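You operate a simulated robot arm through the tools that you are given. There is no shell and no other tool.

The job below is to be done with a simulated robot arm. You get a single attempt, and the scene is never put back.

TASK
Lid the cup in the cup press as the lid order card says.
Fine: press the lid home with the lever and draw the slide out again; the cup stays in the slide.

It is judged by the outcome, as a careful person would: the job done as asked, and still so three seconds after it is handed in. It fails if anything else is knocked over, pushed out of place, dropped, spilled or broken. A push-on lid holds only when it is set on centred and level and pressed home; a screw cap is set on level and turned clockwise until tight.

THE ROBOT
A 7-joint arm with a two-finger parallel gripper, fixed in place. Base frame: the origin is on the floor under the middle of its stand, x ahead of it, y to its left, z up; the work surface is at about z = 860. Lengths are in mm, angles in rad, forces in N, time in s.
With the tool pointing down near the work surface it reaches from about 400 to 900 mm from the base axis. Its first joint turns from -2.496 to 2.496 rad. Payload 3 kg.
The tool frame sits at the grasp point between the pads (the TCP): z along the fingers, y along the line on which they close. The tips reach 30 mm beyond it. Largest opening 94 mm; finger width 28, thickness 10; the body of the gripper, 50 by 96 mm, starts 55 mm behind the TCP.
Orientation is that of the tool frame in the base frame, as [roll, pitch, yaw] about the fixed x, y, z axes, in that order (R = Rz(yaw) Ry(pitch) Rx(roll)). With the fingers straight down and closing along the base's y, the tool's x points along the base's -x, its y along +y and its z along -z.

THE INTERFACE
- The arm moves only by the tool apply_moves. Its argument "plan" is a list of rows, each a list of 7 numbers: the shift along the base's x, y, z in units of 100 mm (1.0 is 100 mm), then the turn, a rotation vector about the base's x, y, z in units of 60 degrees (1.0 is 60 degrees), then the opening, from 0 (shut) to 1 (fully open). In form: [[x, y, z, rx, ry, rz, claw], ...]. A call has 1 to 20 rows; each row is the pose to reach, as a shift and turn from the pose commanded when the call began. A call with a number of a shift or a turn outside -1 to 1 is refused whole. Each row takes 0.2 s and may step no farther than 50 mm and 0.15 rad from the row before; otherwise, or with a gripper value out of range, the whole call is refused. A pose out of reach is approached as far as the arm can. The call stops where the force on the tool passes 90 N (or 10 N more than at its start, if that is more) or the arm is blocked; 0.2 s more then pass. The fingers move at their own pace (about 72 mm/s each) and stop on an object; they squeeze with about 29 N. The grip force told is the motor's: it shows also when the fingers shut on nothing. Time passes only in rows, and 0.2 s behind the last, so rows that repeat a pose let the fingers close. It gives the time, the measured TCP pose, the force on the tool (base axes), the opening and the grip force at its end, in the units of the frame above (readings bear some noise), with the torque about the TCP (base axes, N m) and any sound that the robot's microphone picked up.
- Cameras (640 x 400 px; columns grow to the right, rows downward): "scene" is fixed at [405, 637.3, 1630.3]; the picture's right is [-0.94, 0.33, 0.00], its down [0.29, 0.83, -0.47] and it looks along [-0.16, -0.45, -0.88] (base axes); focal length 293 px, centre (320, 200). "wrist" rides on the gripper at [76, 14, -102] in the tool frame; the picture's right is [-0.18, 0.98, 0.00], its down [-0.75, -0.14, -0.64] and it looks along [-0.63, -0.12, 0.77] (tool axes); focal length 243 px, centre (320, 200). There is no depth. A picture from a camera that has moved, and an enlarged one, comes with that camera's place and axes in the base frame and with its lens. The place of the scene camera against the robot may be out by one fixed shift of up to 18 mm in any direction.
- grab_frame(camera): a new picture of that camera. The clock stands still meanwhile.
- inspect(camera, box): a new picture of the part [left, top, right, bottom] of that camera's present view, enlarged. The clock stands still meanwhile.
- job_done(): hands the job in; it is judged then, once.

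Places have to be worked out from the pictures, the camera data and where the tool is seen. Open the gripper and draw the arm clear of the work before you hand the job in, unless the task says otherwise.

The tools are called after "Call:" as a command line: name --pt "numbers of a row" for each row, then --argument value for the rest, lists and objects as JSON in quotes. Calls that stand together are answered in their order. apply_moves: Moves the arm, as the interface text tells. Its arguments: {"type":"object","properties":{"plan":{"type":"array","items":{"type":"array","items":{"type":"number"}}}},"required":["plan"]} The other tools are called the same way: grab_frame (camera) takes a picture; inspect (camera, box) takes an enlarged picture of a part of a camera's view; job_done () hands the job in.

At the start:

```text
time_s: 0.0
position: [137.7, 426.8, 1293.2]
tcp_rot: [3.141, 0.0, 3.14]
ft_force: [-0.6, 0.2, -0.4]
torque: [0.0, 0.05, 0.01]
grip_width: 93.9
gripper_force: 0.2
```

scene: 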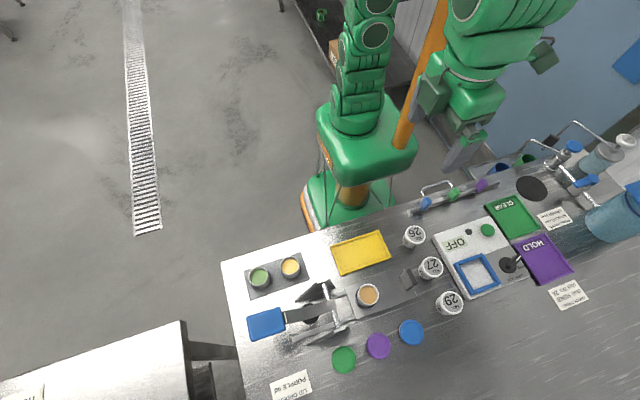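
wrist: 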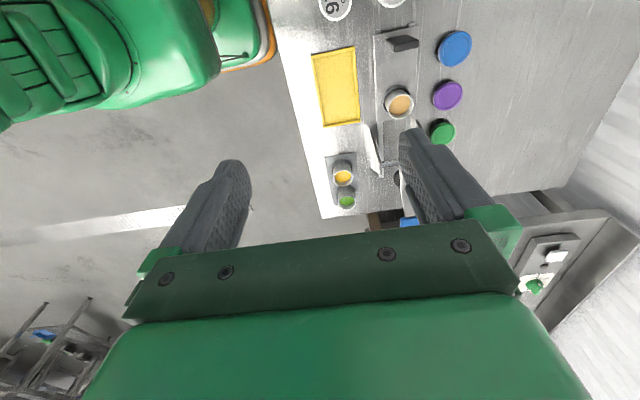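

I start by looking closely at the scene: the lid order card, the press, and the lids.

Call:
inspect --camera "scene" --box '[220, 340, 340, 400]'

Call:
inspect --camera "scene" --box '[220, 230, 480, 392]'

Call:
inspect --camera "scene" --box '[400, 120, 640, 320]'

Call:
inspect --camera "wrist" --box '[290, 0, 510, 240]'

```text
5.33 times, centred on (280, 370) of scene
camera zoom: at [405.0, 637.3, 1630.3], right [-0.94, 0.33, 0.0], down [0.29, 0.83, -0.47], along [-0.16, -0.45, -0.88], focal length 1563 px, centre (533, -707)
```

zoom: 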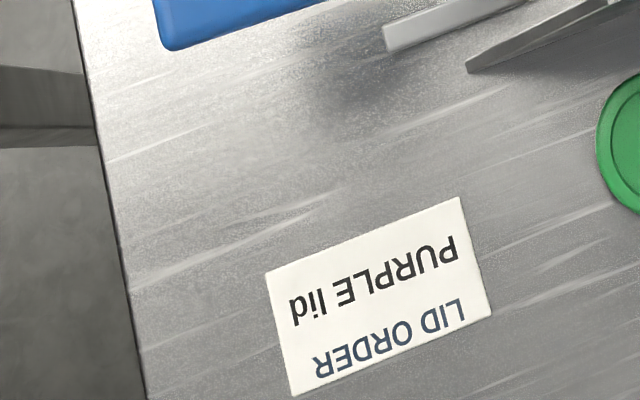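

```text
2.46 times, centred on (350, 311) of scene
camera zoom: at [405.0, 637.3, 1630.3], right [-0.94, 0.33, 0.0], down [0.29, 0.83, -0.47], along [-0.16, -0.45, -0.88], focal length 721 px, centre (246, -73)
```

zoom: 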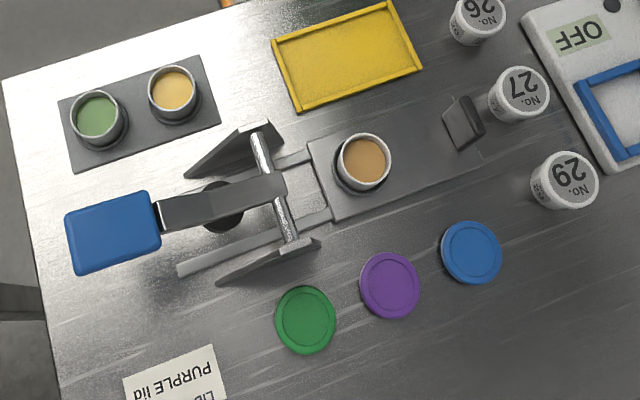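

```text
2.00 times, centred on (520, 220) of scene
camera zoom: at [405.0, 637.3, 1630.3], right [-0.94, 0.33, 0.0], down [0.29, 0.83, -0.47], along [-0.16, -0.45, -0.88], focal length 586 px, centre (-80, 160)
```

zoom: 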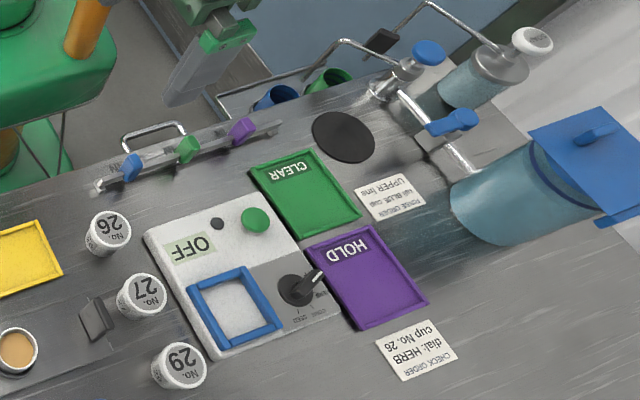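

```text
1.67 times, centred on (400, 120) of wrist
camera zoom: at [61.2, 441.1, 1394.2], right [0.19, 0.98, 0.0], down [0.75, -0.14, 0.64], along [0.63, -0.12, -0.77], focal length 404 px, centre (187, 333)
```

zoom: 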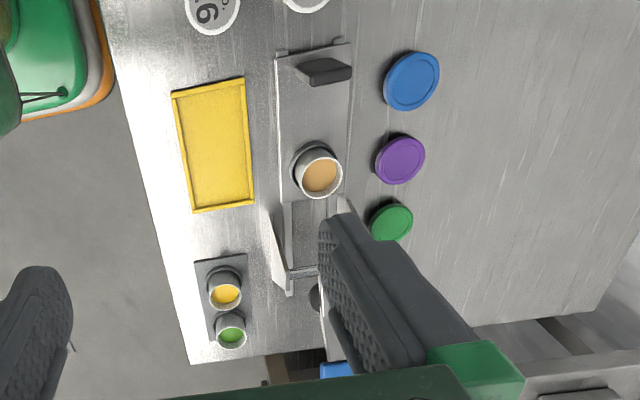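

The order card says PURPLE lid. The cup press slide is out, with the lever's blue handle on the +x side. From the wrist picture I judge the purple lid at about (267, 675) and the cup at about (238, 557). I move the arm over for a closer look from the wrist.

Call:
apply_moves --pt "-0.1 0.3 -0.2 0 0 0 1" --pt "-0.2 0.6 -0.4 0 0 0 1" --pt "-0.3 0.9 -0.6 0 0 0 1"

Call:
apply_moves --pt "-0.05 0.3 -0.25 0 0 0 1" --pt "-0.1 0.6 -0.5 0 0 0 1" --pt "-0.1 0.8 -0.8 0 0 0 1"

Call:
grab_frame --camera "wrist"

Call:
grab_frame --camera "scene"

```text
time_s: 1.0
position: [143.6, 517.9, 1244.3]
tcp_rot: [3.087, -0.259, 3.075]
ft_force: [0.1, -0.1, 0.3]
torque: [-0.02, 0.0, -0.03]
grip_width: 94.1
gripper_force: 0.1
stopped in row 3: the arm was blocked; the commanded pose is now the measured one
```

```text
time_s: 1.8
position: [129.9, 596.5, 1167.5]
tcp_rot: [3.075, -0.254, 3.078]
ft_force: [0.3, 0.0, 0.6]
torque: [0.01, 0.0, -0.01]
grip_width: 94.1
gripper_force: 0.1
```

```text
taken
camera wrist: at [82.9, 605.5, 1286.4], right [0.26, 0.97, 0.02], down [0.88, -0.24, 0.42], along [0.41, -0.09, -0.91], focal length 243 px, centre (320, 200)
```

wrist: 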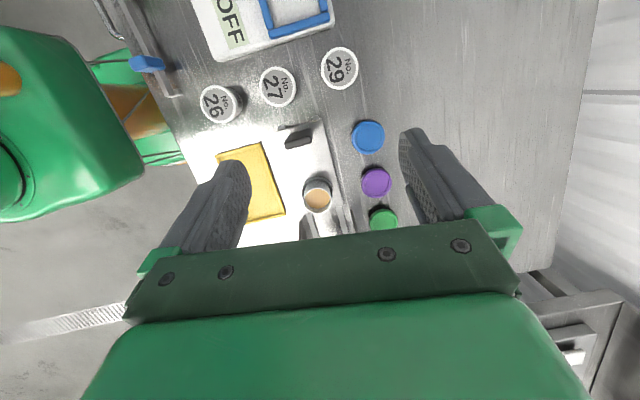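

```text
taken
```

scene: 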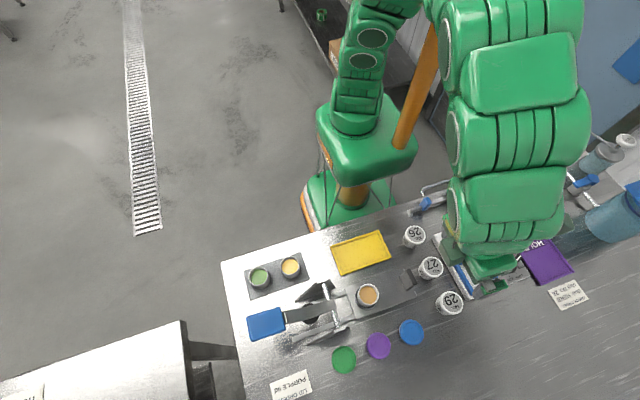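

The arm got blocked and tilted, likely a joint limit because the yaw is turned far from the arm's natural one at this azimuth. I rotate the tool +z toward the natural yaw first, then I'll level it.

Call:
apply_moves --pt "0 0 0 0 0 0.14 1" --pt "0 0 0 0 0 0.28 1" --pt "0 0 0 0 0 0.42 1" --pt "0 0 0 0 0 0.56 1"

```text
time_s: 2.8
position: [133.0, 596.9, 1168.5]
tcp_rot: [3.077, -0.256, -2.618]
ft_force: [0.2, 0.0, 0.9]
torque: [0.0, 0.0, 0.01]
grip_width: 94.2
gripper_force: 0.1
```

Yaw turned fine; now I level the tool (tilt is about 0.26 rad).

Call:
apply_moves --pt "0 0 0 0.034 -0.121 0 1" --pt "0 0 0 0.068 -0.2425 0 1" --pt "0 0 0 0.068 -0.2425 0 1"

Call:
grab_frame --camera "wrist"

```text
time_s: 3.6
position: [133.4, 595.7, 1168.2]
tcp_rot: [3.14, 0.001, -2.627]
ft_force: [-0.2, -0.4, 0.0]
torque: [-0.02, 0.02, 0.0]
grip_width: 94.3
gripper_force: 0.1
```

```text
taken
camera wrist: at [58.4, 570.7, 1270.1], right [-0.32, 0.95, 0.0], down [0.73, 0.25, 0.64], along [0.61, 0.21, -0.77], focal length 243 px, centre (320, 200)
```

wrist: 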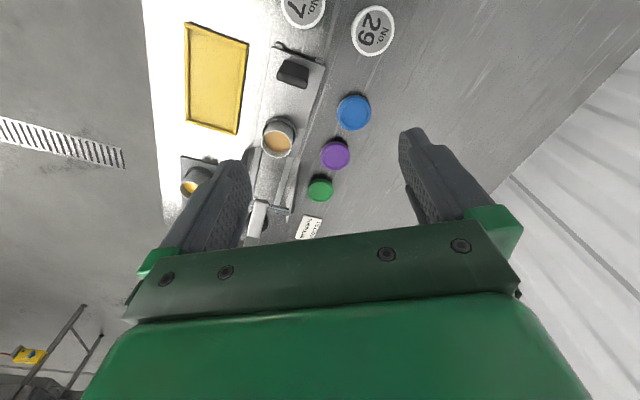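

Level now. I zoom on the press and the lids to place them.

Call:
inspect --camera "wrist" --box '[230, 30, 390, 130]'

Call:
inspect --camera "wrist" --box '[230, 130, 390, 230]'

```text
4.00 times, centred on (310, 80) of wrist
camera zoom: at [58.4, 570.7, 1270.1], right [-0.32, 0.95, 0.0], down [0.73, 0.25, 0.64], along [0.61, 0.21, -0.77], focal length 970 px, centre (360, 680)
```

zoom: 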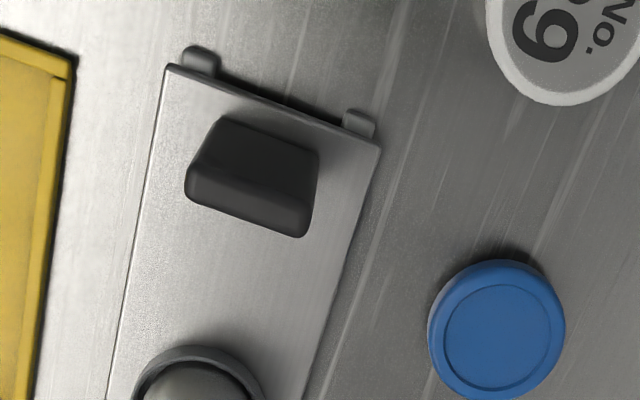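

```text
4.00 times, centred on (310, 180) of wrist
camera zoom: at [58.4, 570.7, 1270.1], right [-0.32, 0.95, 0.0], down [0.73, 0.25, 0.64], along [0.61, 0.21, -0.77], focal length 970 px, centre (360, 280)
```

zoom: 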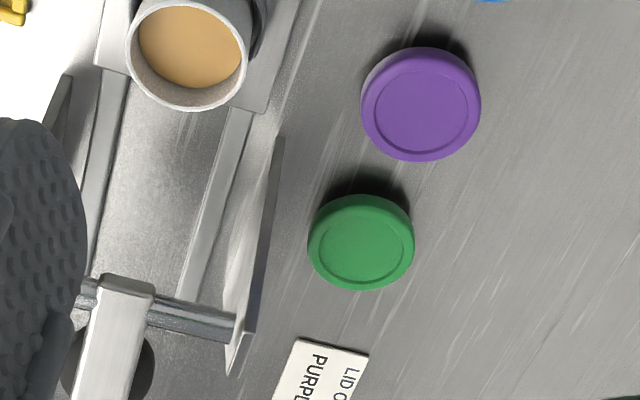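

Purple lid is at about (266, 673); the slide runs along base x, with its centre line at y ≈ 563, cup at x ≈ 250 and handle spanning x ≈ 135–171. I move back and turn further toward the natural yaw to view the press head and lever.

Call:
apply_moves --pt "0.1 -0.2 0.1 0 0 0.125 1" --pt "0.2 -0.4 0.2 0 0 0.25 1" --pt "0.35 -0.65 0.3 0 0 0.375 1" --pt "0.5 -0.9 0.3 0 0 0.5 1"

Call:
apply_moves --pt "0.25 -0.4 0 0 0 0 1" --pt "0.45 -0.8 0 0 0 0 1" --pt "0.45 -0.8 0 0 0 0 1"

Call:
grab_frame --camera "wrist"

```text
time_s: 4.6
position: [185.2, 507.0, 1196.0]
tcp_rot: [3.137, -0.003, -2.11]
ft_force: [-0.5, -0.7, 0.5]
torque: [0.04, -0.01, -0.01]
grip_width: 94.1
gripper_force: 0.0
```

```text
time_s: 5.4
position: [228.0, 428.1, 1197.5]
tcp_rot: [-3.139, 0.004, -2.104]
ft_force: [-0.4, -0.4, -0.2]
torque: [-0.01, 0.02, 0.01]
grip_width: 94.2
gripper_force: 0.0
```

```text
taken
camera wrist: at [175.9, 368.2, 1299.9], right [-0.75, 0.66, 0.0], down [0.5, 0.58, 0.64], along [0.42, 0.48, -0.76], focal length 243 px, centre (320, 200)
```

wrist: 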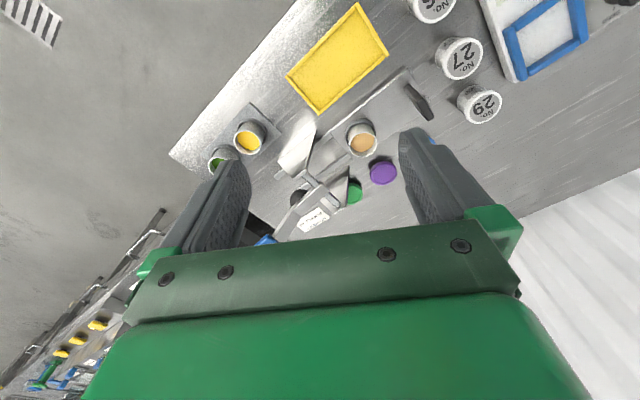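

I zoom on the press and cup from this viewpoint.

Call:
inspect --camera "wrist" --box '[240, 150, 400, 250]'

Call:
inspect --camera "wrist" --box '[300, 60, 460, 160]'

```text
4.00 times, centred on (320, 200) of wrist
camera zoom: at [175.9, 368.2, 1299.9], right [-0.75, 0.66, 0.0], down [0.5, 0.58, 0.64], along [0.42, 0.48, -0.76], focal length 970 px, centre (320, 200)
```

zoom: 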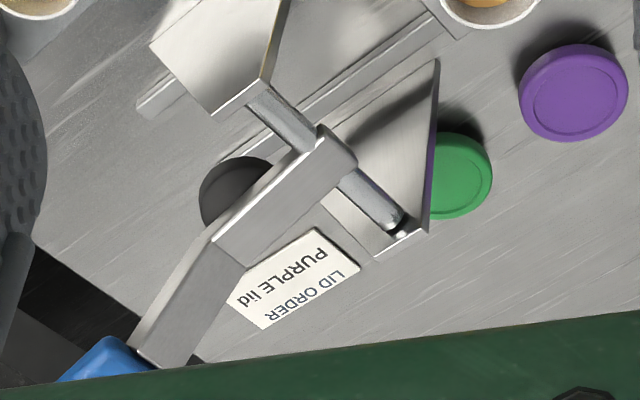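

```text
4.00 times, centred on (380, 110) of wrist
camera zoom: at [175.9, 368.2, 1299.9], right [-0.75, 0.66, 0.0], down [0.5, 0.58, 0.64], along [0.42, 0.48, -0.76], focal length 970 px, centre (80, 560)
```

zoom: 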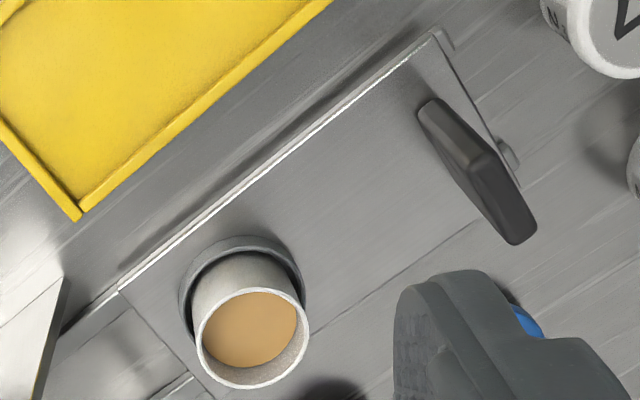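

Triangulation gives cup rim at (248, 563, ~919), press head at (390, 563, ~958), and pivot bar at x≈337, z≈971. The handle's height is still unclear, so I zoom on it from both cameras.

Call:
inspect --camera "scene" --box '[340, 250, 460, 325]'

Call:
inspect --camera "wrist" --box '[380, 60, 460, 110]'

Call:
inspect --camera "scene" --box '[235, 260, 365, 350]'

```text
5.33 times, centred on (400, 288) of scene
camera zoom: at [405.0, 637.3, 1630.3], right [-0.94, 0.33, 0.0], down [0.29, 0.83, -0.47], along [-0.16, -0.45, -0.88], focal length 1563 px, centre (-107, -267)
```

zoom: 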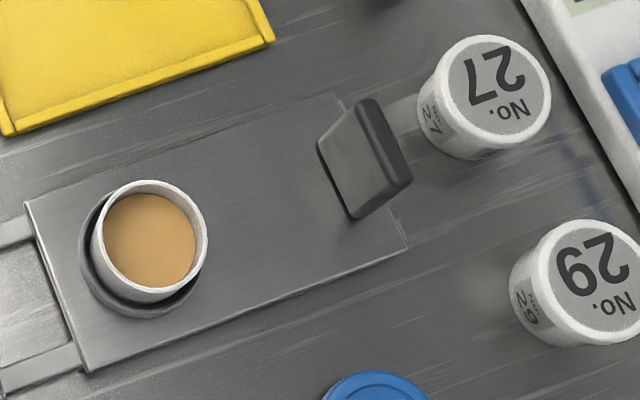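

```text
8.00 times, centred on (420, 85) of wrist
camera zoom: at [175.9, 368.2, 1299.9], right [-0.75, 0.66, 0.0], down [0.5, 0.58, 0.64], along [0.42, 0.48, -0.76], focal length 1941 px, centre (-480, 1120)
```

zoom: 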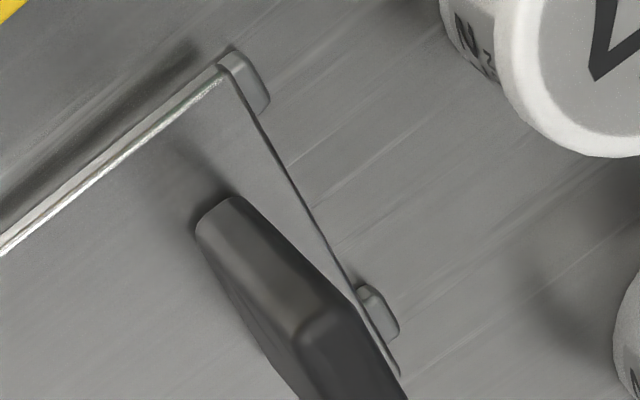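

```text
4.44 times, centred on (300, 305) of scene
camera zoom: at [405.0, 637.3, 1630.3], right [-0.94, 0.33, 0.0], down [0.29, 0.83, -0.47], along [-0.16, -0.45, -0.88], focal length 1302 px, centre (409, -267)
```

zoom: 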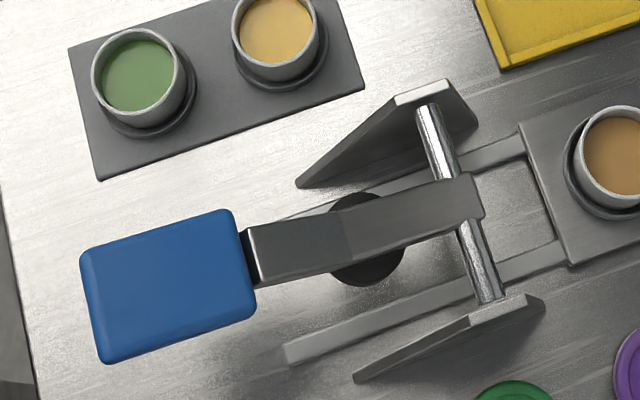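

The handle is a tall slab at about x 139–152, y 545–583, with its top at about z 940. The lids sit 87 mm apart, so closing along x clears the neighbours. I turn to yaw -π/2 and move above the purple lid.

Call:
apply_moves --pt "0.1 0.22 -0.1 0 0 0.127 1" --pt "0.2 0.45 -0.2 0 0 0.254 1" --pt "0.3 0.68 -0.3 0 0 0.381 1" --pt "0.38 0.9 -0.4 0 0 0.509 1"

Call:
apply_moves --pt "0 0.3 -0.17 0 0 0 1" --pt "0 0.6 -0.34 0 0 0 1" --pt "0 0.9 -0.5 0 0 0 1"

Call:
apply_moves --pt "0 0.3 -0.25 0 0 0 1" --pt "0 0.63 -0.5 0 0 0 1" --pt "0 0.63 -0.5 0 0 0 1"

Call:
grab_frame --camera "wrist"

Call:
grab_frame --camera "scene"

```text
time_s: 6.4
position: [265.3, 519.3, 1156.8]
tcp_rot: [3.142, 0.0, -1.568]
ft_force: [0.5, 0.1, -1.1]
torque: [0.0, -0.01, -0.03]
grip_width: 94.0
gripper_force: 0.0
```

```text
time_s: 7.2
position: [264.8, 606.9, 1106.8]
tcp_rot: [-3.14, -0.001, -1.571]
ft_force: [-0.3, -0.2, -0.9]
torque: [-0.02, -0.01, 0.01]
grip_width: 94.1
gripper_force: 0.1
```

```text
time_s: 8.0
position: [264.4, 668.9, 1057.2]
tcp_rot: [3.142, 0.001, -1.57]
ft_force: [0.3, -0.4, 0.3]
torque: [-0.02, 0.0, 0.0]
grip_width: 94.1
gripper_force: 0.1
```

```text
taken
camera wrist: at [248.4, 591.2, 1158.7], right [-0.98, 0.18, 0.0], down [0.14, 0.75, 0.64], along [0.12, 0.63, -0.77], focal length 243 px, centre (320, 200)
```

wrist: 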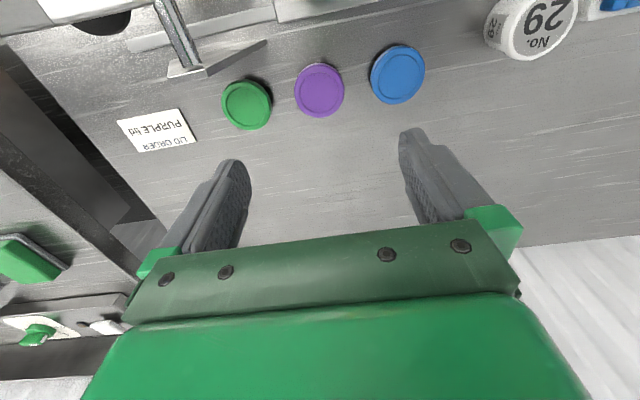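

```text
taken
```

scene: 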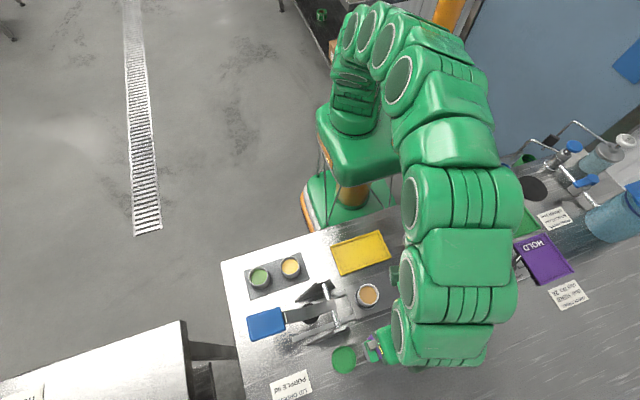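

I zoom on the purple lid to refine its centre and size.

Call:
inspect --camera "wrist" --box '[280, 50, 360, 130]'

Call:
inspect --camera "wrist" --box '[0, 0, 320, 100]'

```text
5.00 times, centred on (320, 90) of wrist
camera zoom: at [248.4, 591.2, 1158.7], right [-0.98, 0.18, 0.0], down [0.14, 0.75, 0.64], along [0.12, 0.63, -0.77], focal length 1213 px, centre (320, 750)
```

zoom: 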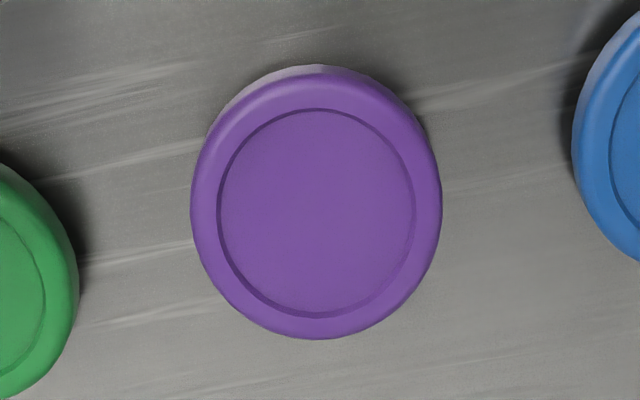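

```text
2.00 times, centred on (160, 50) of wrist
camera zoom: at [248.4, 591.2, 1158.7], right [-0.98, 0.18, 0.0], down [0.14, 0.75, 0.64], along [0.12, 0.63, -0.77], focal length 485 px, centre (640, 500)
```

zoom: 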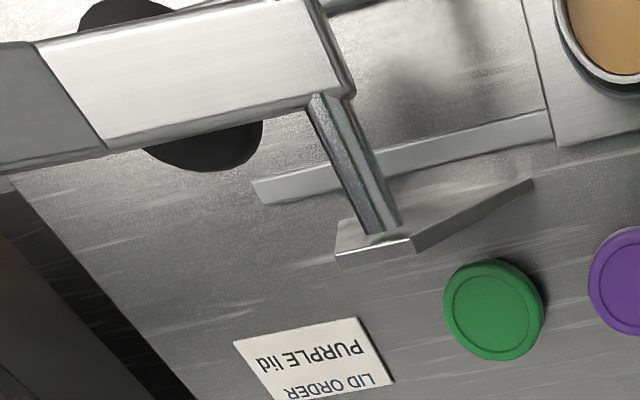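

Lid centre is at about (264.6, 673), outer diameter ≈ 58. I descend straight 80 mm and look again to fix its height and check alignment with the fingers.

Call:
apply_moves --pt "0 0 -0.25 0 0 0 1" --pt "0 0 -0.5 0 0 0 1" --pt "0 0 -0.8 0 0 0 1" --pt "0 0 -0.8 0 0 0 1" --pt "0 0 -0.8 0 0 0 1"

Call:
inspect --camera "wrist" --box '[270, 70, 370, 170]'

Call:
grab_frame --camera "wrist"

```text
time_s: 9.2
position: [266.8, 671.8, 977.9]
tcp_rot: [-3.141, 0.0, -1.572]
ft_force: [-0.1, 0.1, 0.6]
torque: [0.02, 0.02, 0.01]
grip_width: 94.0
gripper_force: 0.1
```

```text
4.00 times, centred on (320, 120) of wrist
camera zoom: at [250.7, 594.1, 1080.3], right [-0.98, 0.18, 0.0], down [0.14, 0.75, 0.64], along [0.12, 0.63, -0.77], focal length 970 px, centre (320, 520)
```

zoom: 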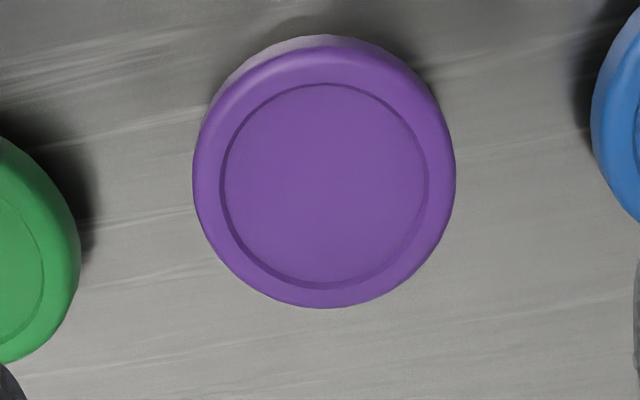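

```text
taken
camera wrist: at [250.7, 594.1, 1080.3], right [-0.98, 0.18, 0.0], down [0.14, 0.75, 0.64], along [0.12, 0.63, -0.77], focal length 243 px, centre (320, 200)
```

wrist: 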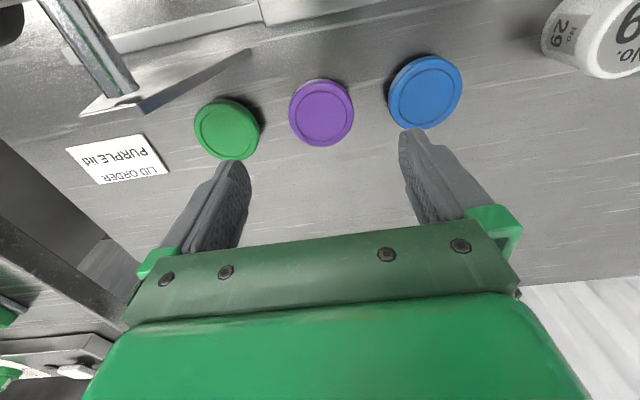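

The readings vary by a couple of mm, so I take a few still readings to average them.

Call:
apply_moves --pt "0 0 0 0 0 0 1"

Call:
apply_moves --pt "0 0 0 0 0 0 1"

Call:
apply_moves --pt "0 0 0 0 0 0 1"

Call:
inspect --camera "wrist" --box '[270, 70, 370, 170]'

```text
time_s: 9.6
position: [265.9, 672.3, 977.4]
tcp_rot: [-3.141, -0.001, -1.571]
ft_force: [0.3, -0.3, -0.4]
torque: [0.01, 0.0, -0.01]
grip_width: 93.9
gripper_force: 0.1
```

```text
time_s: 10.0
position: [265.4, 672.1, 977.4]
tcp_rot: [-3.141, 0.001, -1.57]
ft_force: [0.5, -0.1, -0.6]
torque: [0.01, 0.01, -0.01]
grip_width: 94.4
gripper_force: 0.0
```

```text
time_s: 10.4
position: [266.4, 671.7, 978.3]
tcp_rot: [3.141, 0.001, -1.571]
ft_force: [0.0, -0.1, -0.5]
torque: [0.0, 0.01, -0.01]
grip_width: 94.1
gripper_force: 0.0
```

```text
4.00 times, centred on (320, 120) of wrist
camera zoom: at [250.7, 594.1, 1080.3], right [-0.98, 0.18, 0.0], down [0.14, 0.75, 0.64], along [0.12, 0.63, -0.77], focal length 970 px, centre (320, 520)
```

zoom: 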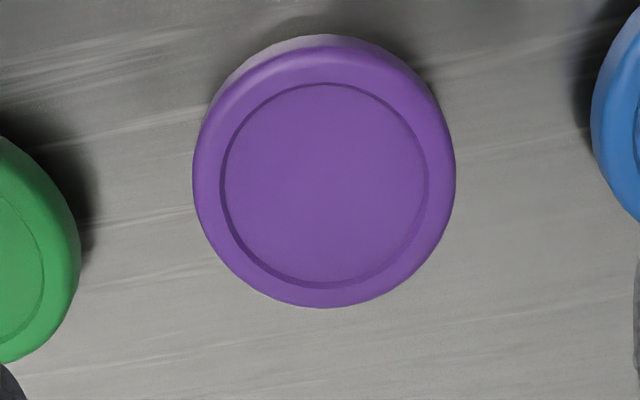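

Arm now reads (266.1, 672.0, 977.7), with the lid at (264.3, 671.5) and about 12 mm thick. I centre on x, narrow the opening to 70 mm to clear the neighbouring lids, and descend most of the way.

Call:
apply_moves --pt "-0.018 -0.005 0 0 0 0 0.75" --pt "-0.018 -0.005 -0.1 0 0 0 0.75" --pt "-0.018 -0.005 -0.25 0 0 0 0.75" --pt "-0.018 -0.005 -0.4 0 0 0 0.75" --pt "-0.018 -0.005 -0.5 0 0 0 0.75" --pt "-0.018 -0.005 -0.6 0 0 0 0.75" --pt "-0.018 -0.005 -0.6 0 0 0 0.75"

Call:
grab_frame --camera "wrist"

Call:
inspect --camera "wrist" --box '[240, 90, 400, 190]'

```text
time_s: 12.0
position: [263.0, 668.9, 918.4]
tcp_rot: [-3.141, -0.001, -1.57]
ft_force: [0.0, -0.4, -0.5]
torque: [0.01, 0.01, 0.0]
grip_width: 70.5
gripper_force: 0.1
```

```text
taken
camera wrist: at [248.1, 591.1, 1021.1], right [-0.98, 0.18, 0.0], down [0.14, 0.75, 0.64], along [0.12, 0.63, -0.77], focal length 243 px, centre (320, 200)
```

wrist: 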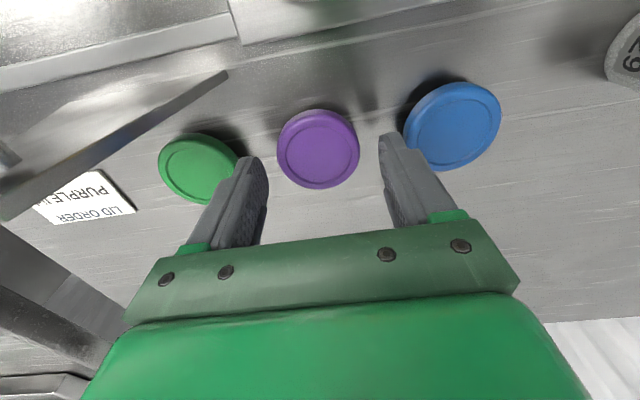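

```text
4.00 times, centred on (320, 140) of wrist
camera zoom: at [248.1, 591.1, 1021.1], right [-0.98, 0.18, 0.0], down [0.14, 0.75, 0.64], along [0.12, 0.63, -0.77], focal length 970 px, centre (320, 440)
```

zoom: 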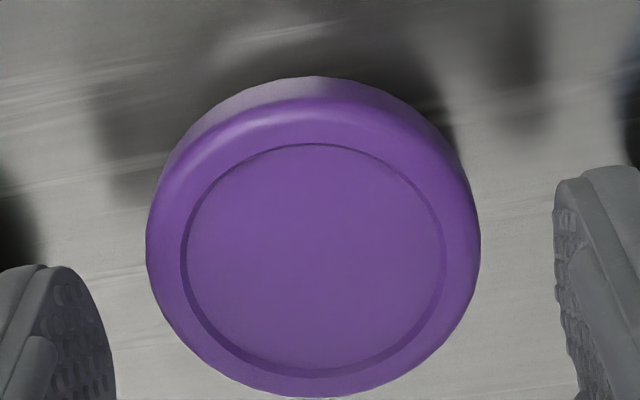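

Lid top triangulates to (264.0, 670.0, 878). I let the arm settle and re-read before the final descent.

Call:
apply_moves --pt "0 0 0 0 0 0 0.75" --pt "0 0 0 0 0 0 0.75"

Call:
inspect --camera "wrist" --box '[40, 150, 160, 240]'

```text
time_s: 12.6
position: [262.8, 669.1, 920.0]
tcp_rot: [3.141, -0.001, -1.572]
ft_force: [0.4, 0.3, -0.5]
torque: [-0.03, 0.01, -0.03]
grip_width: 70.5
gripper_force: 0.0
```

```text
4.44 times, centred on (100, 195) of wrist
camera zoom: at [248.0, 591.1, 1021.1], right [-0.98, 0.18, 0.0], down [0.14, 0.75, 0.64], along [0.12, 0.63, -0.77], focal length 1078 px, centre (1298, 222)
```

zoom: 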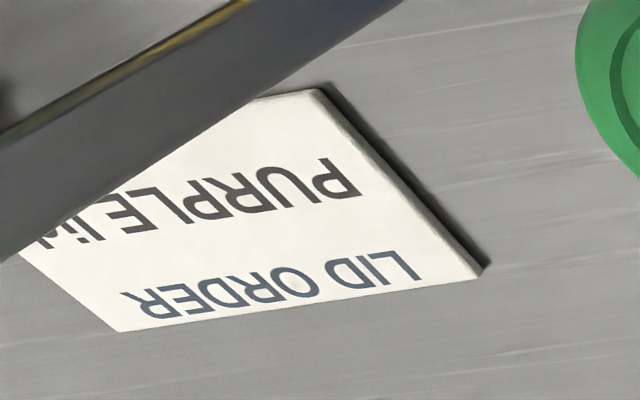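

TCP is actually at (263.4, 669.0, 918.5). I nudge +0.6 in x and +1.0 in y and descend 20 mm.

Call:
apply_moves --pt "0.006 0.01 -0.05 0 0 0 0.75" --pt "0.006 0.01 -0.1 0 0 0 0.75" --pt "0.006 0.01 -0.15 0 0 0 0.75" --pt "0.006 0.01 -0.2 0 0 0 0.75" --pt "0.006 0.01 -0.2 0 0 0 0.75"

Call:
grab_frame --camera "wrist"

Call:
inspect --camera "wrist" --box '[220, 90, 420, 215]'

```text
time_s: 13.8
position: [263.2, 669.1, 899.4]
tcp_rot: [-3.142, -0.001, -1.572]
ft_force: [-0.7, -0.2, -0.5]
torque: [-0.03, 0.01, -0.04]
grip_width: 70.4
gripper_force: 0.1
```

```text
taken
camera wrist: at [248.9, 592.8, 1001.1], right [-0.98, 0.18, 0.0], down [0.14, 0.75, 0.64], along [0.12, 0.63, -0.77], focal length 243 px, centre (320, 200)
```

wrist: 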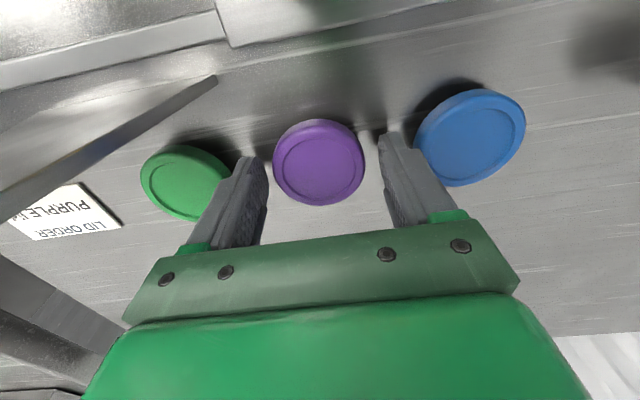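

```text
3.20 times, centred on (320, 152) of wrist
camera zoom: at [248.9, 592.8, 1001.1], right [-0.98, 0.18, 0.0], down [0.14, 0.75, 0.64], along [0.12, 0.63, -0.77], focal length 776 px, centre (320, 352)
```

zoom: 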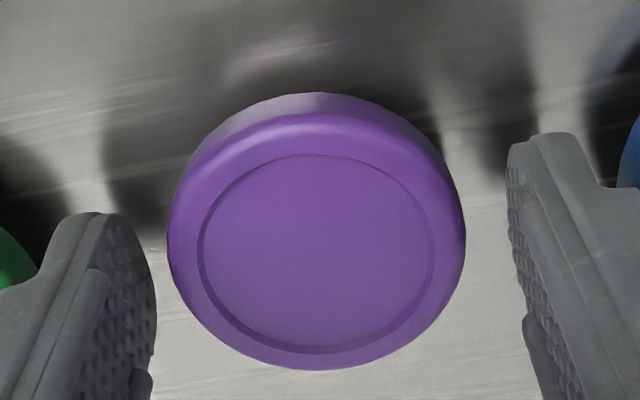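

Before gripping, I want the lid-to-cup displacement precise. Viewing each from directly above makes the result independent of height, so I lift and look at the lid nearly straight down.

Call:
apply_moves --pt "0 0 0.3 0 0 0 0.75" --pt "0 0 0.6 0 0 0 0.75" --pt "0.07 0.3 0.9 0 0 0 0.75" --pt "0.14 0.6 1.0 0 0 0 0.75" --pt "0.14 0.6 1.0 0 0 0 0.75" --pt "0.14 0.6 1.0 0 0 0 0.75" --pt "0.14 0.6 1.0 0 0 0 0.75"

Call:
inspect --camera "wrist" --box '[270, 0, 370, 62.5]'

Call:
apply_moves --pt "0 0 0 0 0 0 0.75"

Call:
apply_moves --pt "0 0 0 0 0 0 0.75"

Call:
apply_moves --pt "0 0 0 0 0 0 0.75"

Call:
inspect --camera "wrist" --box '[270, 0, 370, 62.5]'

```text
time_s: 15.4
position: [275.6, 727.0, 995.7]
tcp_rot: [3.141, 0.0, -1.571]
ft_force: [0.0, 0.4, 0.1]
torque: [0.0, 0.0, 0.03]
grip_width: 70.6
gripper_force: 0.1
```

```text
6.40 times, centred on (320, 31) of wrist
camera zoom: at [261.5, 650.0, 1099.6], right [-0.98, 0.18, 0.0], down [0.14, 0.75, 0.64], along [0.12, 0.63, -0.77], focal length 1553 px, centre (320, 1280)
```

zoom: 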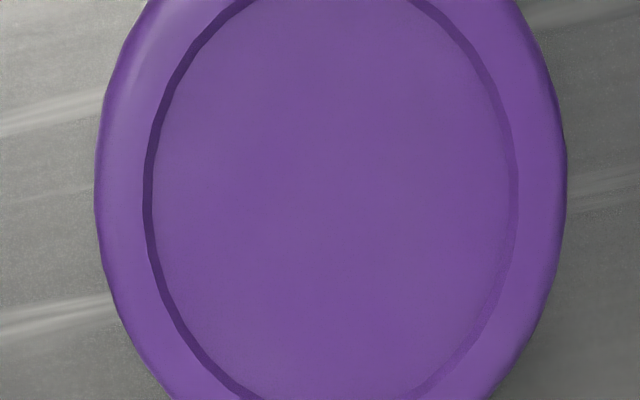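

```text
time_s: 15.8
position: [277.3, 727.0, 997.5]
tcp_rot: [-3.141, 0.001, -1.571]
ft_force: [-0.7, -0.2, -1.0]
torque: [0.03, -0.01, 0.02]
grip_width: 70.4
gripper_force: 0.0
```

```text
time_s: 16.2
position: [276.8, 727.1, 996.3]
tcp_rot: [3.141, 0.0, -1.57]
ft_force: [0.2, -0.5, 0.3]
torque: [0.01, -0.05, 0.02]
grip_width: 70.6
gripper_force: 0.0
```

```text
time_s: 16.6
position: [278.7, 727.5, 998.1]
tcp_rot: [-3.141, 0.0, -1.57]
ft_force: [0.3, 0.0, 0.0]
torque: [0.05, -0.02, -0.02]
grip_width: 70.4
gripper_force: 0.0
```

```text
6.40 times, centred on (320, 31) of wrist
camera zoom: at [261.5, 650.0, 1099.6], right [-0.98, 0.18, 0.0], down [0.14, 0.75, 0.64], along [0.12, 0.63, -0.77], focal length 1553 px, centre (320, 1280)
```

zoom: 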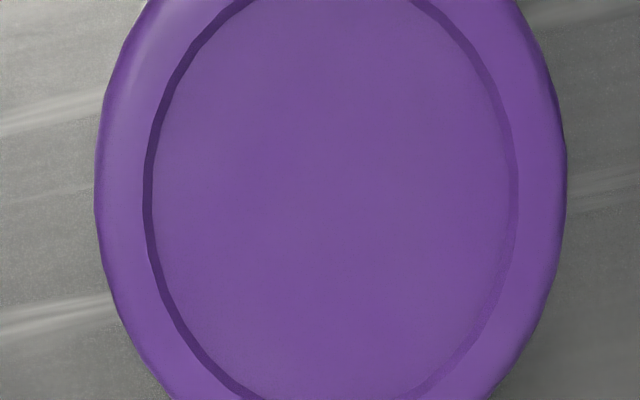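

Camera pose prints are steady, so I'll use them for displacement. The lid is cut at the image edge, so I move back 18 mm in y to get it whole.

Call:
apply_moves --pt "0 -0.18 0 0 0 0 0.75" --pt "0 -0.18 0 0 0 0 0.75" --pt "0 -0.18 0 0 0 0 0.75" --pt "0 -0.18 0 0 0 0 0.75"

Call:
inspect --camera "wrist" --box '[256, 0, 384, 80]'

Call:
grab_frame --camera "wrist"

```text
time_s: 17.6
position: [277.2, 708.8, 997.9]
tcp_rot: [3.141, -0.001, -1.57]
ft_force: [0.2, 0.7, -0.1]
torque: [0.0, -0.02, 0.0]
grip_width: 70.4
gripper_force: 0.1
```

```text
5.00 times, centred on (320, 40) of wrist
camera zoom: at [262.7, 632.3, 1099.5], right [-0.98, 0.18, 0.0], down [0.14, 0.75, 0.64], along [0.12, 0.63, -0.77], focal length 1213 px, centre (320, 1000)
```

zoom: 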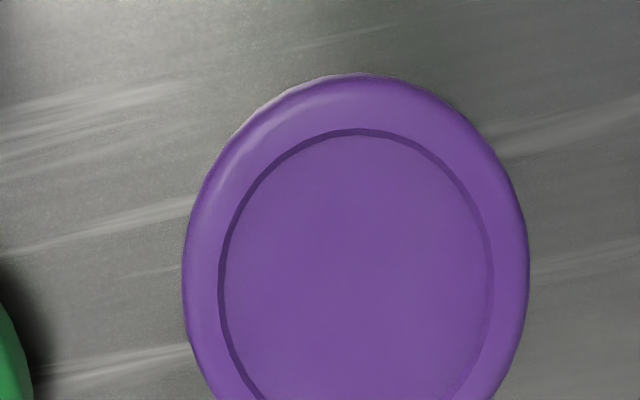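

```text
taken
camera wrist: at [262.7, 632.3, 1099.5], right [-0.98, 0.18, 0.0], down [0.14, 0.75, 0.64], along [0.12, 0.63, -0.77], focal length 243 px, centre (320, 200)
```

wrist: 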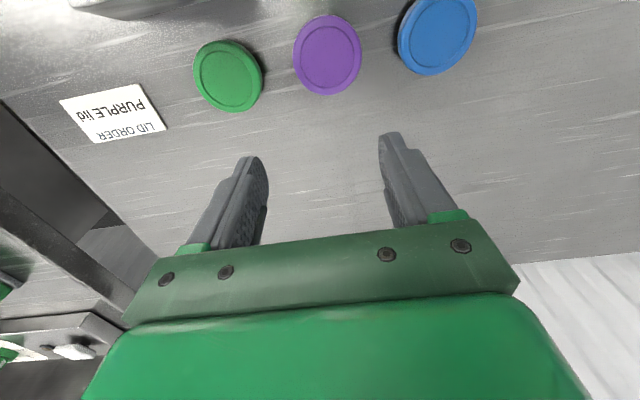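

I take a taller crop so the whole lid is in view.

Call:
inspect --camera "wrist" --box '[247, 5, 407, 105]'

```text
4.00 times, centred on (327, 55) of wrist
camera zoom: at [262.7, 632.3, 1099.5], right [-0.98, 0.18, 0.0], down [0.14, 0.75, 0.64], along [0.12, 0.63, -0.77], focal length 970 px, centre (292, 780)
```

zoom: 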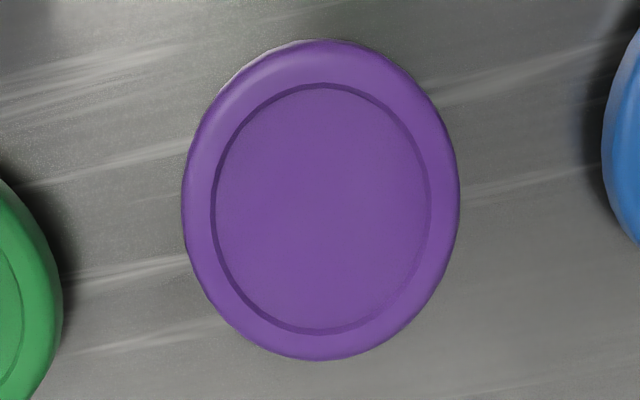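

Lid centre from above: (263.8, 669.8). Now I view the cup rim from the same relative position.

Call:
apply_moves --pt "0 0 0.2 0 0 0 0.75" --pt "-0.05 -0.25 0.41 0 0 0 0.75" --pt "-0.1 -0.5 0.41 0 0 0 0.75" --pt "-0.16 -0.75 0.41 0 0 0 0.75"

Call:
apply_moves --pt "0 -0.32 0 0 0 0 0.75" --pt "0 -0.32 0 0 0 0 0.75" --pt "0 -0.32 0 0 0 0 0.75" --pt "0 -0.32 0 0 0 0 0.75"

Call:
grab_frame --camera "wrist"

Call:
inspect --camera "wrist" --box '[247, 5, 407, 105]'

```text
time_s: 18.6
position: [265.1, 638.1, 1040.2]
tcp_rot: [-3.141, -0.002, -1.573]
ft_force: [0.3, 0.9, -0.3]
torque: [0.03, 0.0, -0.02]
grip_width: 70.3
gripper_force: 0.0
```

```text
time_s: 19.6
position: [263.0, 605.3, 1039.2]
tcp_rot: [-3.14, 0.0, -1.57]
ft_force: [0.6, 0.5, -1.4]
torque: [-0.03, -0.02, -0.01]
grip_width: 70.3
gripper_force: 0.1
```

```text
taken
camera wrist: at [248.1, 529.1, 1141.7], right [-0.98, 0.18, 0.0], down [0.14, 0.75, 0.64], along [0.12, 0.63, -0.77], focal length 243 px, centre (320, 200)
```

wrist: 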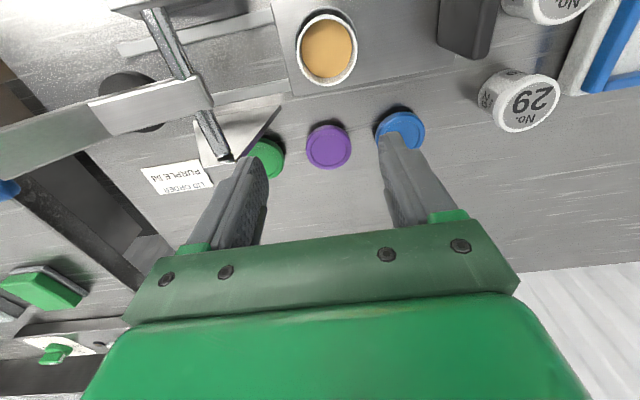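

```text
4.00 times, centred on (327, 55) of wrist
camera zoom: at [248.1, 529.1, 1141.7], right [-0.98, 0.18, 0.0], down [0.14, 0.75, 0.64], along [0.12, 0.63, -0.77], focal length 970 px, centre (292, 780)
```

zoom: 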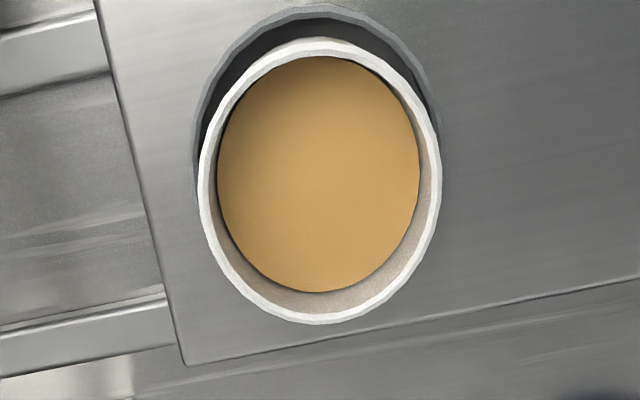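

Cup rim centre from above: (248.5, 561.2), diameter ≈ 48. I take one more oblique view to fix the rim height.

Call:
apply_moves --pt "0 -0.2 -0.1 0 0 0 0.75" --pt "0 -0.4 -0.25 0 0 0 0.75" --pt "0 -0.6 -0.4 0 0 0 0.75" --pt "0 -0.6 -0.4 0 0 0 0.75" --pt "0 -0.6 -0.4 0 0 0 0.75" --pt "0 -0.6 -0.4 0 0 0 0.75"

Call:
grab_frame --camera "wrist"

Call:
inspect --camera "wrist" --box '[240, 90, 400, 190]'

```text
time_s: 21.0
position: [261.5, 546.3, 999.8]
tcp_rot: [-3.141, 0.001, -1.572]
ft_force: [0.1, -0.3, -0.7]
torque: [0.0, -0.02, -0.01]
grip_width: 70.3
gripper_force: 0.1
```

```text
taken
camera wrist: at [245.2, 468.7, 1102.2], right [-0.98, 0.18, 0.0], down [0.14, 0.75, 0.64], along [0.12, 0.63, -0.77], focal length 243 px, centre (320, 200)
```

wrist: 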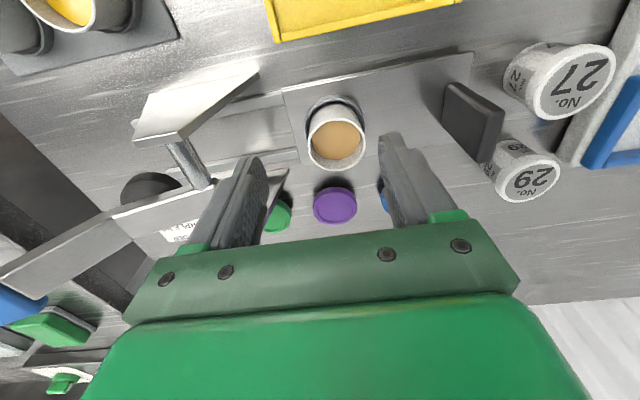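

```text
4.00 times, centred on (320, 140) of wrist
camera zoom: at [245.2, 468.7, 1102.2], right [-0.98, 0.18, 0.0], down [0.14, 0.75, 0.64], along [0.12, 0.63, -0.77], focal length 970 px, centre (320, 440)
```

zoom: 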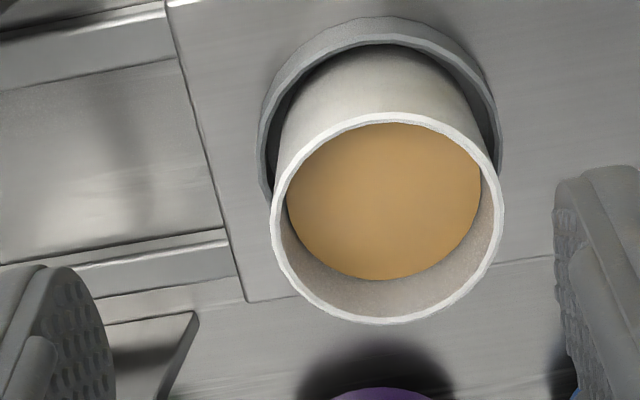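

Rim at (248.7, 561.0, 922.8); lid at (263.9, 669.0), top at 879.8, all in the same camera frame, so the lid must travel (-15.2, -108.0). I return above the lid and descend.

Call:
apply_moves --pt "0.01 0.35 0.1 0 0 0 0.75" --pt "0.02 0.7 0.1 0 0 0 0.75" --pt "0.03 1.0 0.05 0 0 0 0.75" --pt "0.03 1.0 0 0 0 0 0.75"

Call:
apply_moves --pt "0.005 0.23 -0.2 0 0 0 0.75" --pt "0.005 0.23 -0.4 0 0 0 0.75" --pt "0.005 0.23 -0.6 0 0 0 0.75" --pt "0.005 0.23 -0.8 0 0 0 0.75" --pt "0.005 0.23 -0.9 0 0 0 0.75" --pt "0.005 0.23 -0.9 0 0 0 0.75" --pt "0.005 0.23 -0.9 0 0 0 0.75"

Call:
inspect --camera "wrist" --box '[220, 90, 420, 215]'

```text
time_s: 22.0
position: [265.3, 646.5, 998.7]
tcp_rot: [-3.141, -0.002, -1.57]
ft_force: [-0.4, -0.4, -0.1]
torque: [-0.01, -0.02, -0.01]
grip_width: 70.6
gripper_force: 0.2
```

```text
time_s: 23.6
position: [264.9, 669.4, 910.5]
tcp_rot: [-3.141, -0.001, -1.572]
ft_force: [0.0, 0.1, -0.1]
torque: [0.02, 0.0, 0.0]
grip_width: 70.4
gripper_force: 0.0
```

```text
3.20 times, centred on (320, 152) of wrist
camera zoom: at [249.8, 592.4, 1012.7], right [-0.98, 0.18, 0.0], down [0.14, 0.75, 0.64], along [0.12, 0.63, -0.77], focal length 776 px, centre (320, 352)
```

zoom: 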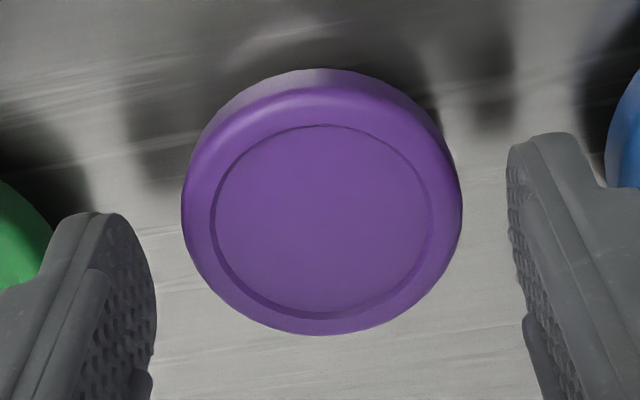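

Position is good (camera at (249.8, 592.4), lid relative (14.1, 76.6)). I descend in small steps, watching the force for table contact.

Call:
apply_moves --pt "0 0 -0.05 0 0 0 0.75" --pt "0 0 -0.1 0 0 0 0.75" --pt "0 0 -0.1 0 0 0 0.75"

Call:
apply_moves --pt "0 0 -0.02 0 0 0 0.75" --pt "0 0 -0.03 0 0 0 0.75" --pt "0 0 -0.03 0 0 0 0.75"

Call:
inspect --camera "wrist" --box '[220, 90, 420, 215]'

```text
time_s: 24.4
position: [264.4, 671.1, 900.0]
tcp_rot: [3.141, 0.0, -1.573]
ft_force: [0.3, -0.6, -0.5]
torque: [0.03, 0.02, 0.0]
grip_width: 70.1
gripper_force: 0.1
```

```text
time_s: 25.2
position: [266.5, 667.9, 896.5]
tcp_rot: [-3.142, -0.002, -1.571]
ft_force: [-0.1, 0.4, 0.2]
torque: [0.01, -0.01, 0.0]
grip_width: 70.5
gripper_force: 0.1
```

```text
3.20 times, centred on (320, 152) of wrist
camera zoom: at [250.5, 591.8, 999.4], right [-0.98, 0.18, 0.0], down [0.14, 0.75, 0.64], along [0.12, 0.63, -0.77], focal length 776 px, centre (320, 352)
```

zoom: 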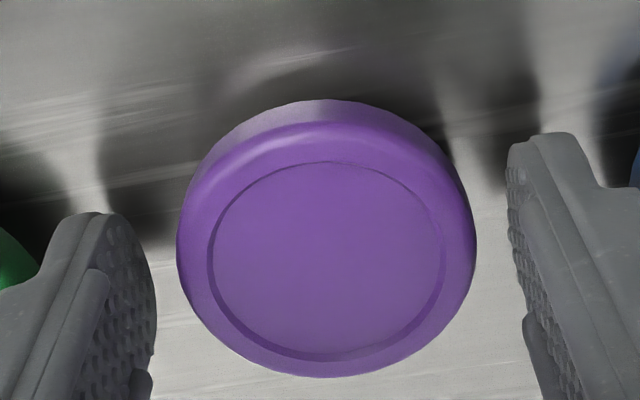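

No contact yet at tip height ~866.5; lid is well centred between the fingers. I go down another 3 mm.

Call:
apply_moves --pt "0 0 -0.01 0 0 0 0.75" --pt "0 0 -0.02 0 0 0 0.75" --pt "0 0 -0.03 0 0 0 0.75" --pt "0 0 -0.03 0 0 0 0.75"

Call:
inspect --camera "wrist" --box '[220, 90, 420, 215]'

```text
time_s: 26.2
position: [266.1, 669.2, 893.6]
tcp_rot: [3.142, -0.001, -1.571]
ft_force: [-0.5, -0.1, 0.1]
torque: [0.0, -0.04, -0.01]
grip_width: 70.5
gripper_force: 0.0
```

```text
3.20 times, centred on (320, 152) of wrist
camera zoom: at [250.6, 591.8, 996.4], right [-0.98, 0.18, 0.0], down [0.14, 0.75, 0.64], along [0.12, 0.63, -0.77], focal length 776 px, centre (320, 352)
```

zoom: 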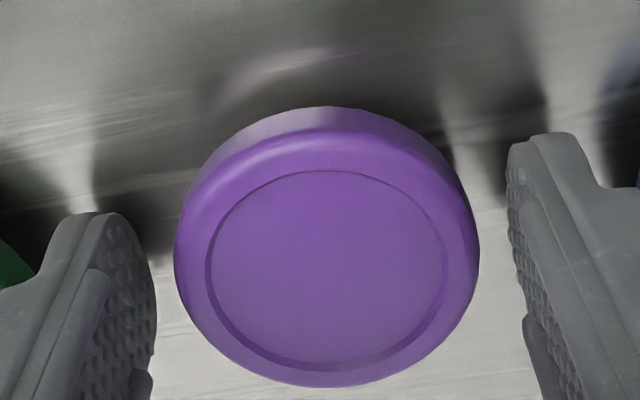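

Tips are at about z 864 with ~14 mm of lid between the pads. I close the gripper on the lid.

Call:
apply_moves --pt "0 0 0 0 0 0 0.7" --pt "0 0 0 0 0 0 0.65" --pt "0 0 0 0 0 0 0.6" --pt "0 0 0 0 0 0 0.55" --pt "0 0 0 0 0 0 0.5" --pt "0 0 0 0 0 0 0.5" --pt "0 0 0 0 0 0 0.5"

Call:
inspect --camera "wrist" --box '[220, 90, 420, 215]'

```text
time_s: 27.8
position: [265.9, 669.1, 893.6]
tcp_rot: [-3.141, 0.0, -1.57]
ft_force: [0.0, -0.2, -0.5]
torque: [0.0, 0.01, 0.0]
grip_width: 52.7
gripper_force: 28.8
```

```text
3.20 times, centred on (320, 152) of wrist
camera zoom: at [250.6, 591.8, 996.4], right [-0.98, 0.18, 0.0], down [0.14, 0.75, 0.64], along [0.12, 0.63, -0.77], focal length 776 px, centre (320, 352)
```

zoom: 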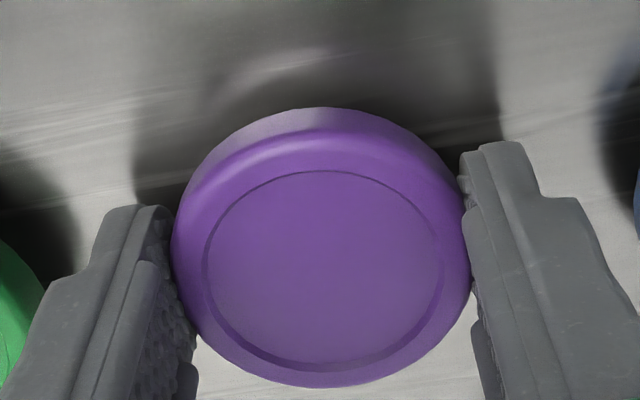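

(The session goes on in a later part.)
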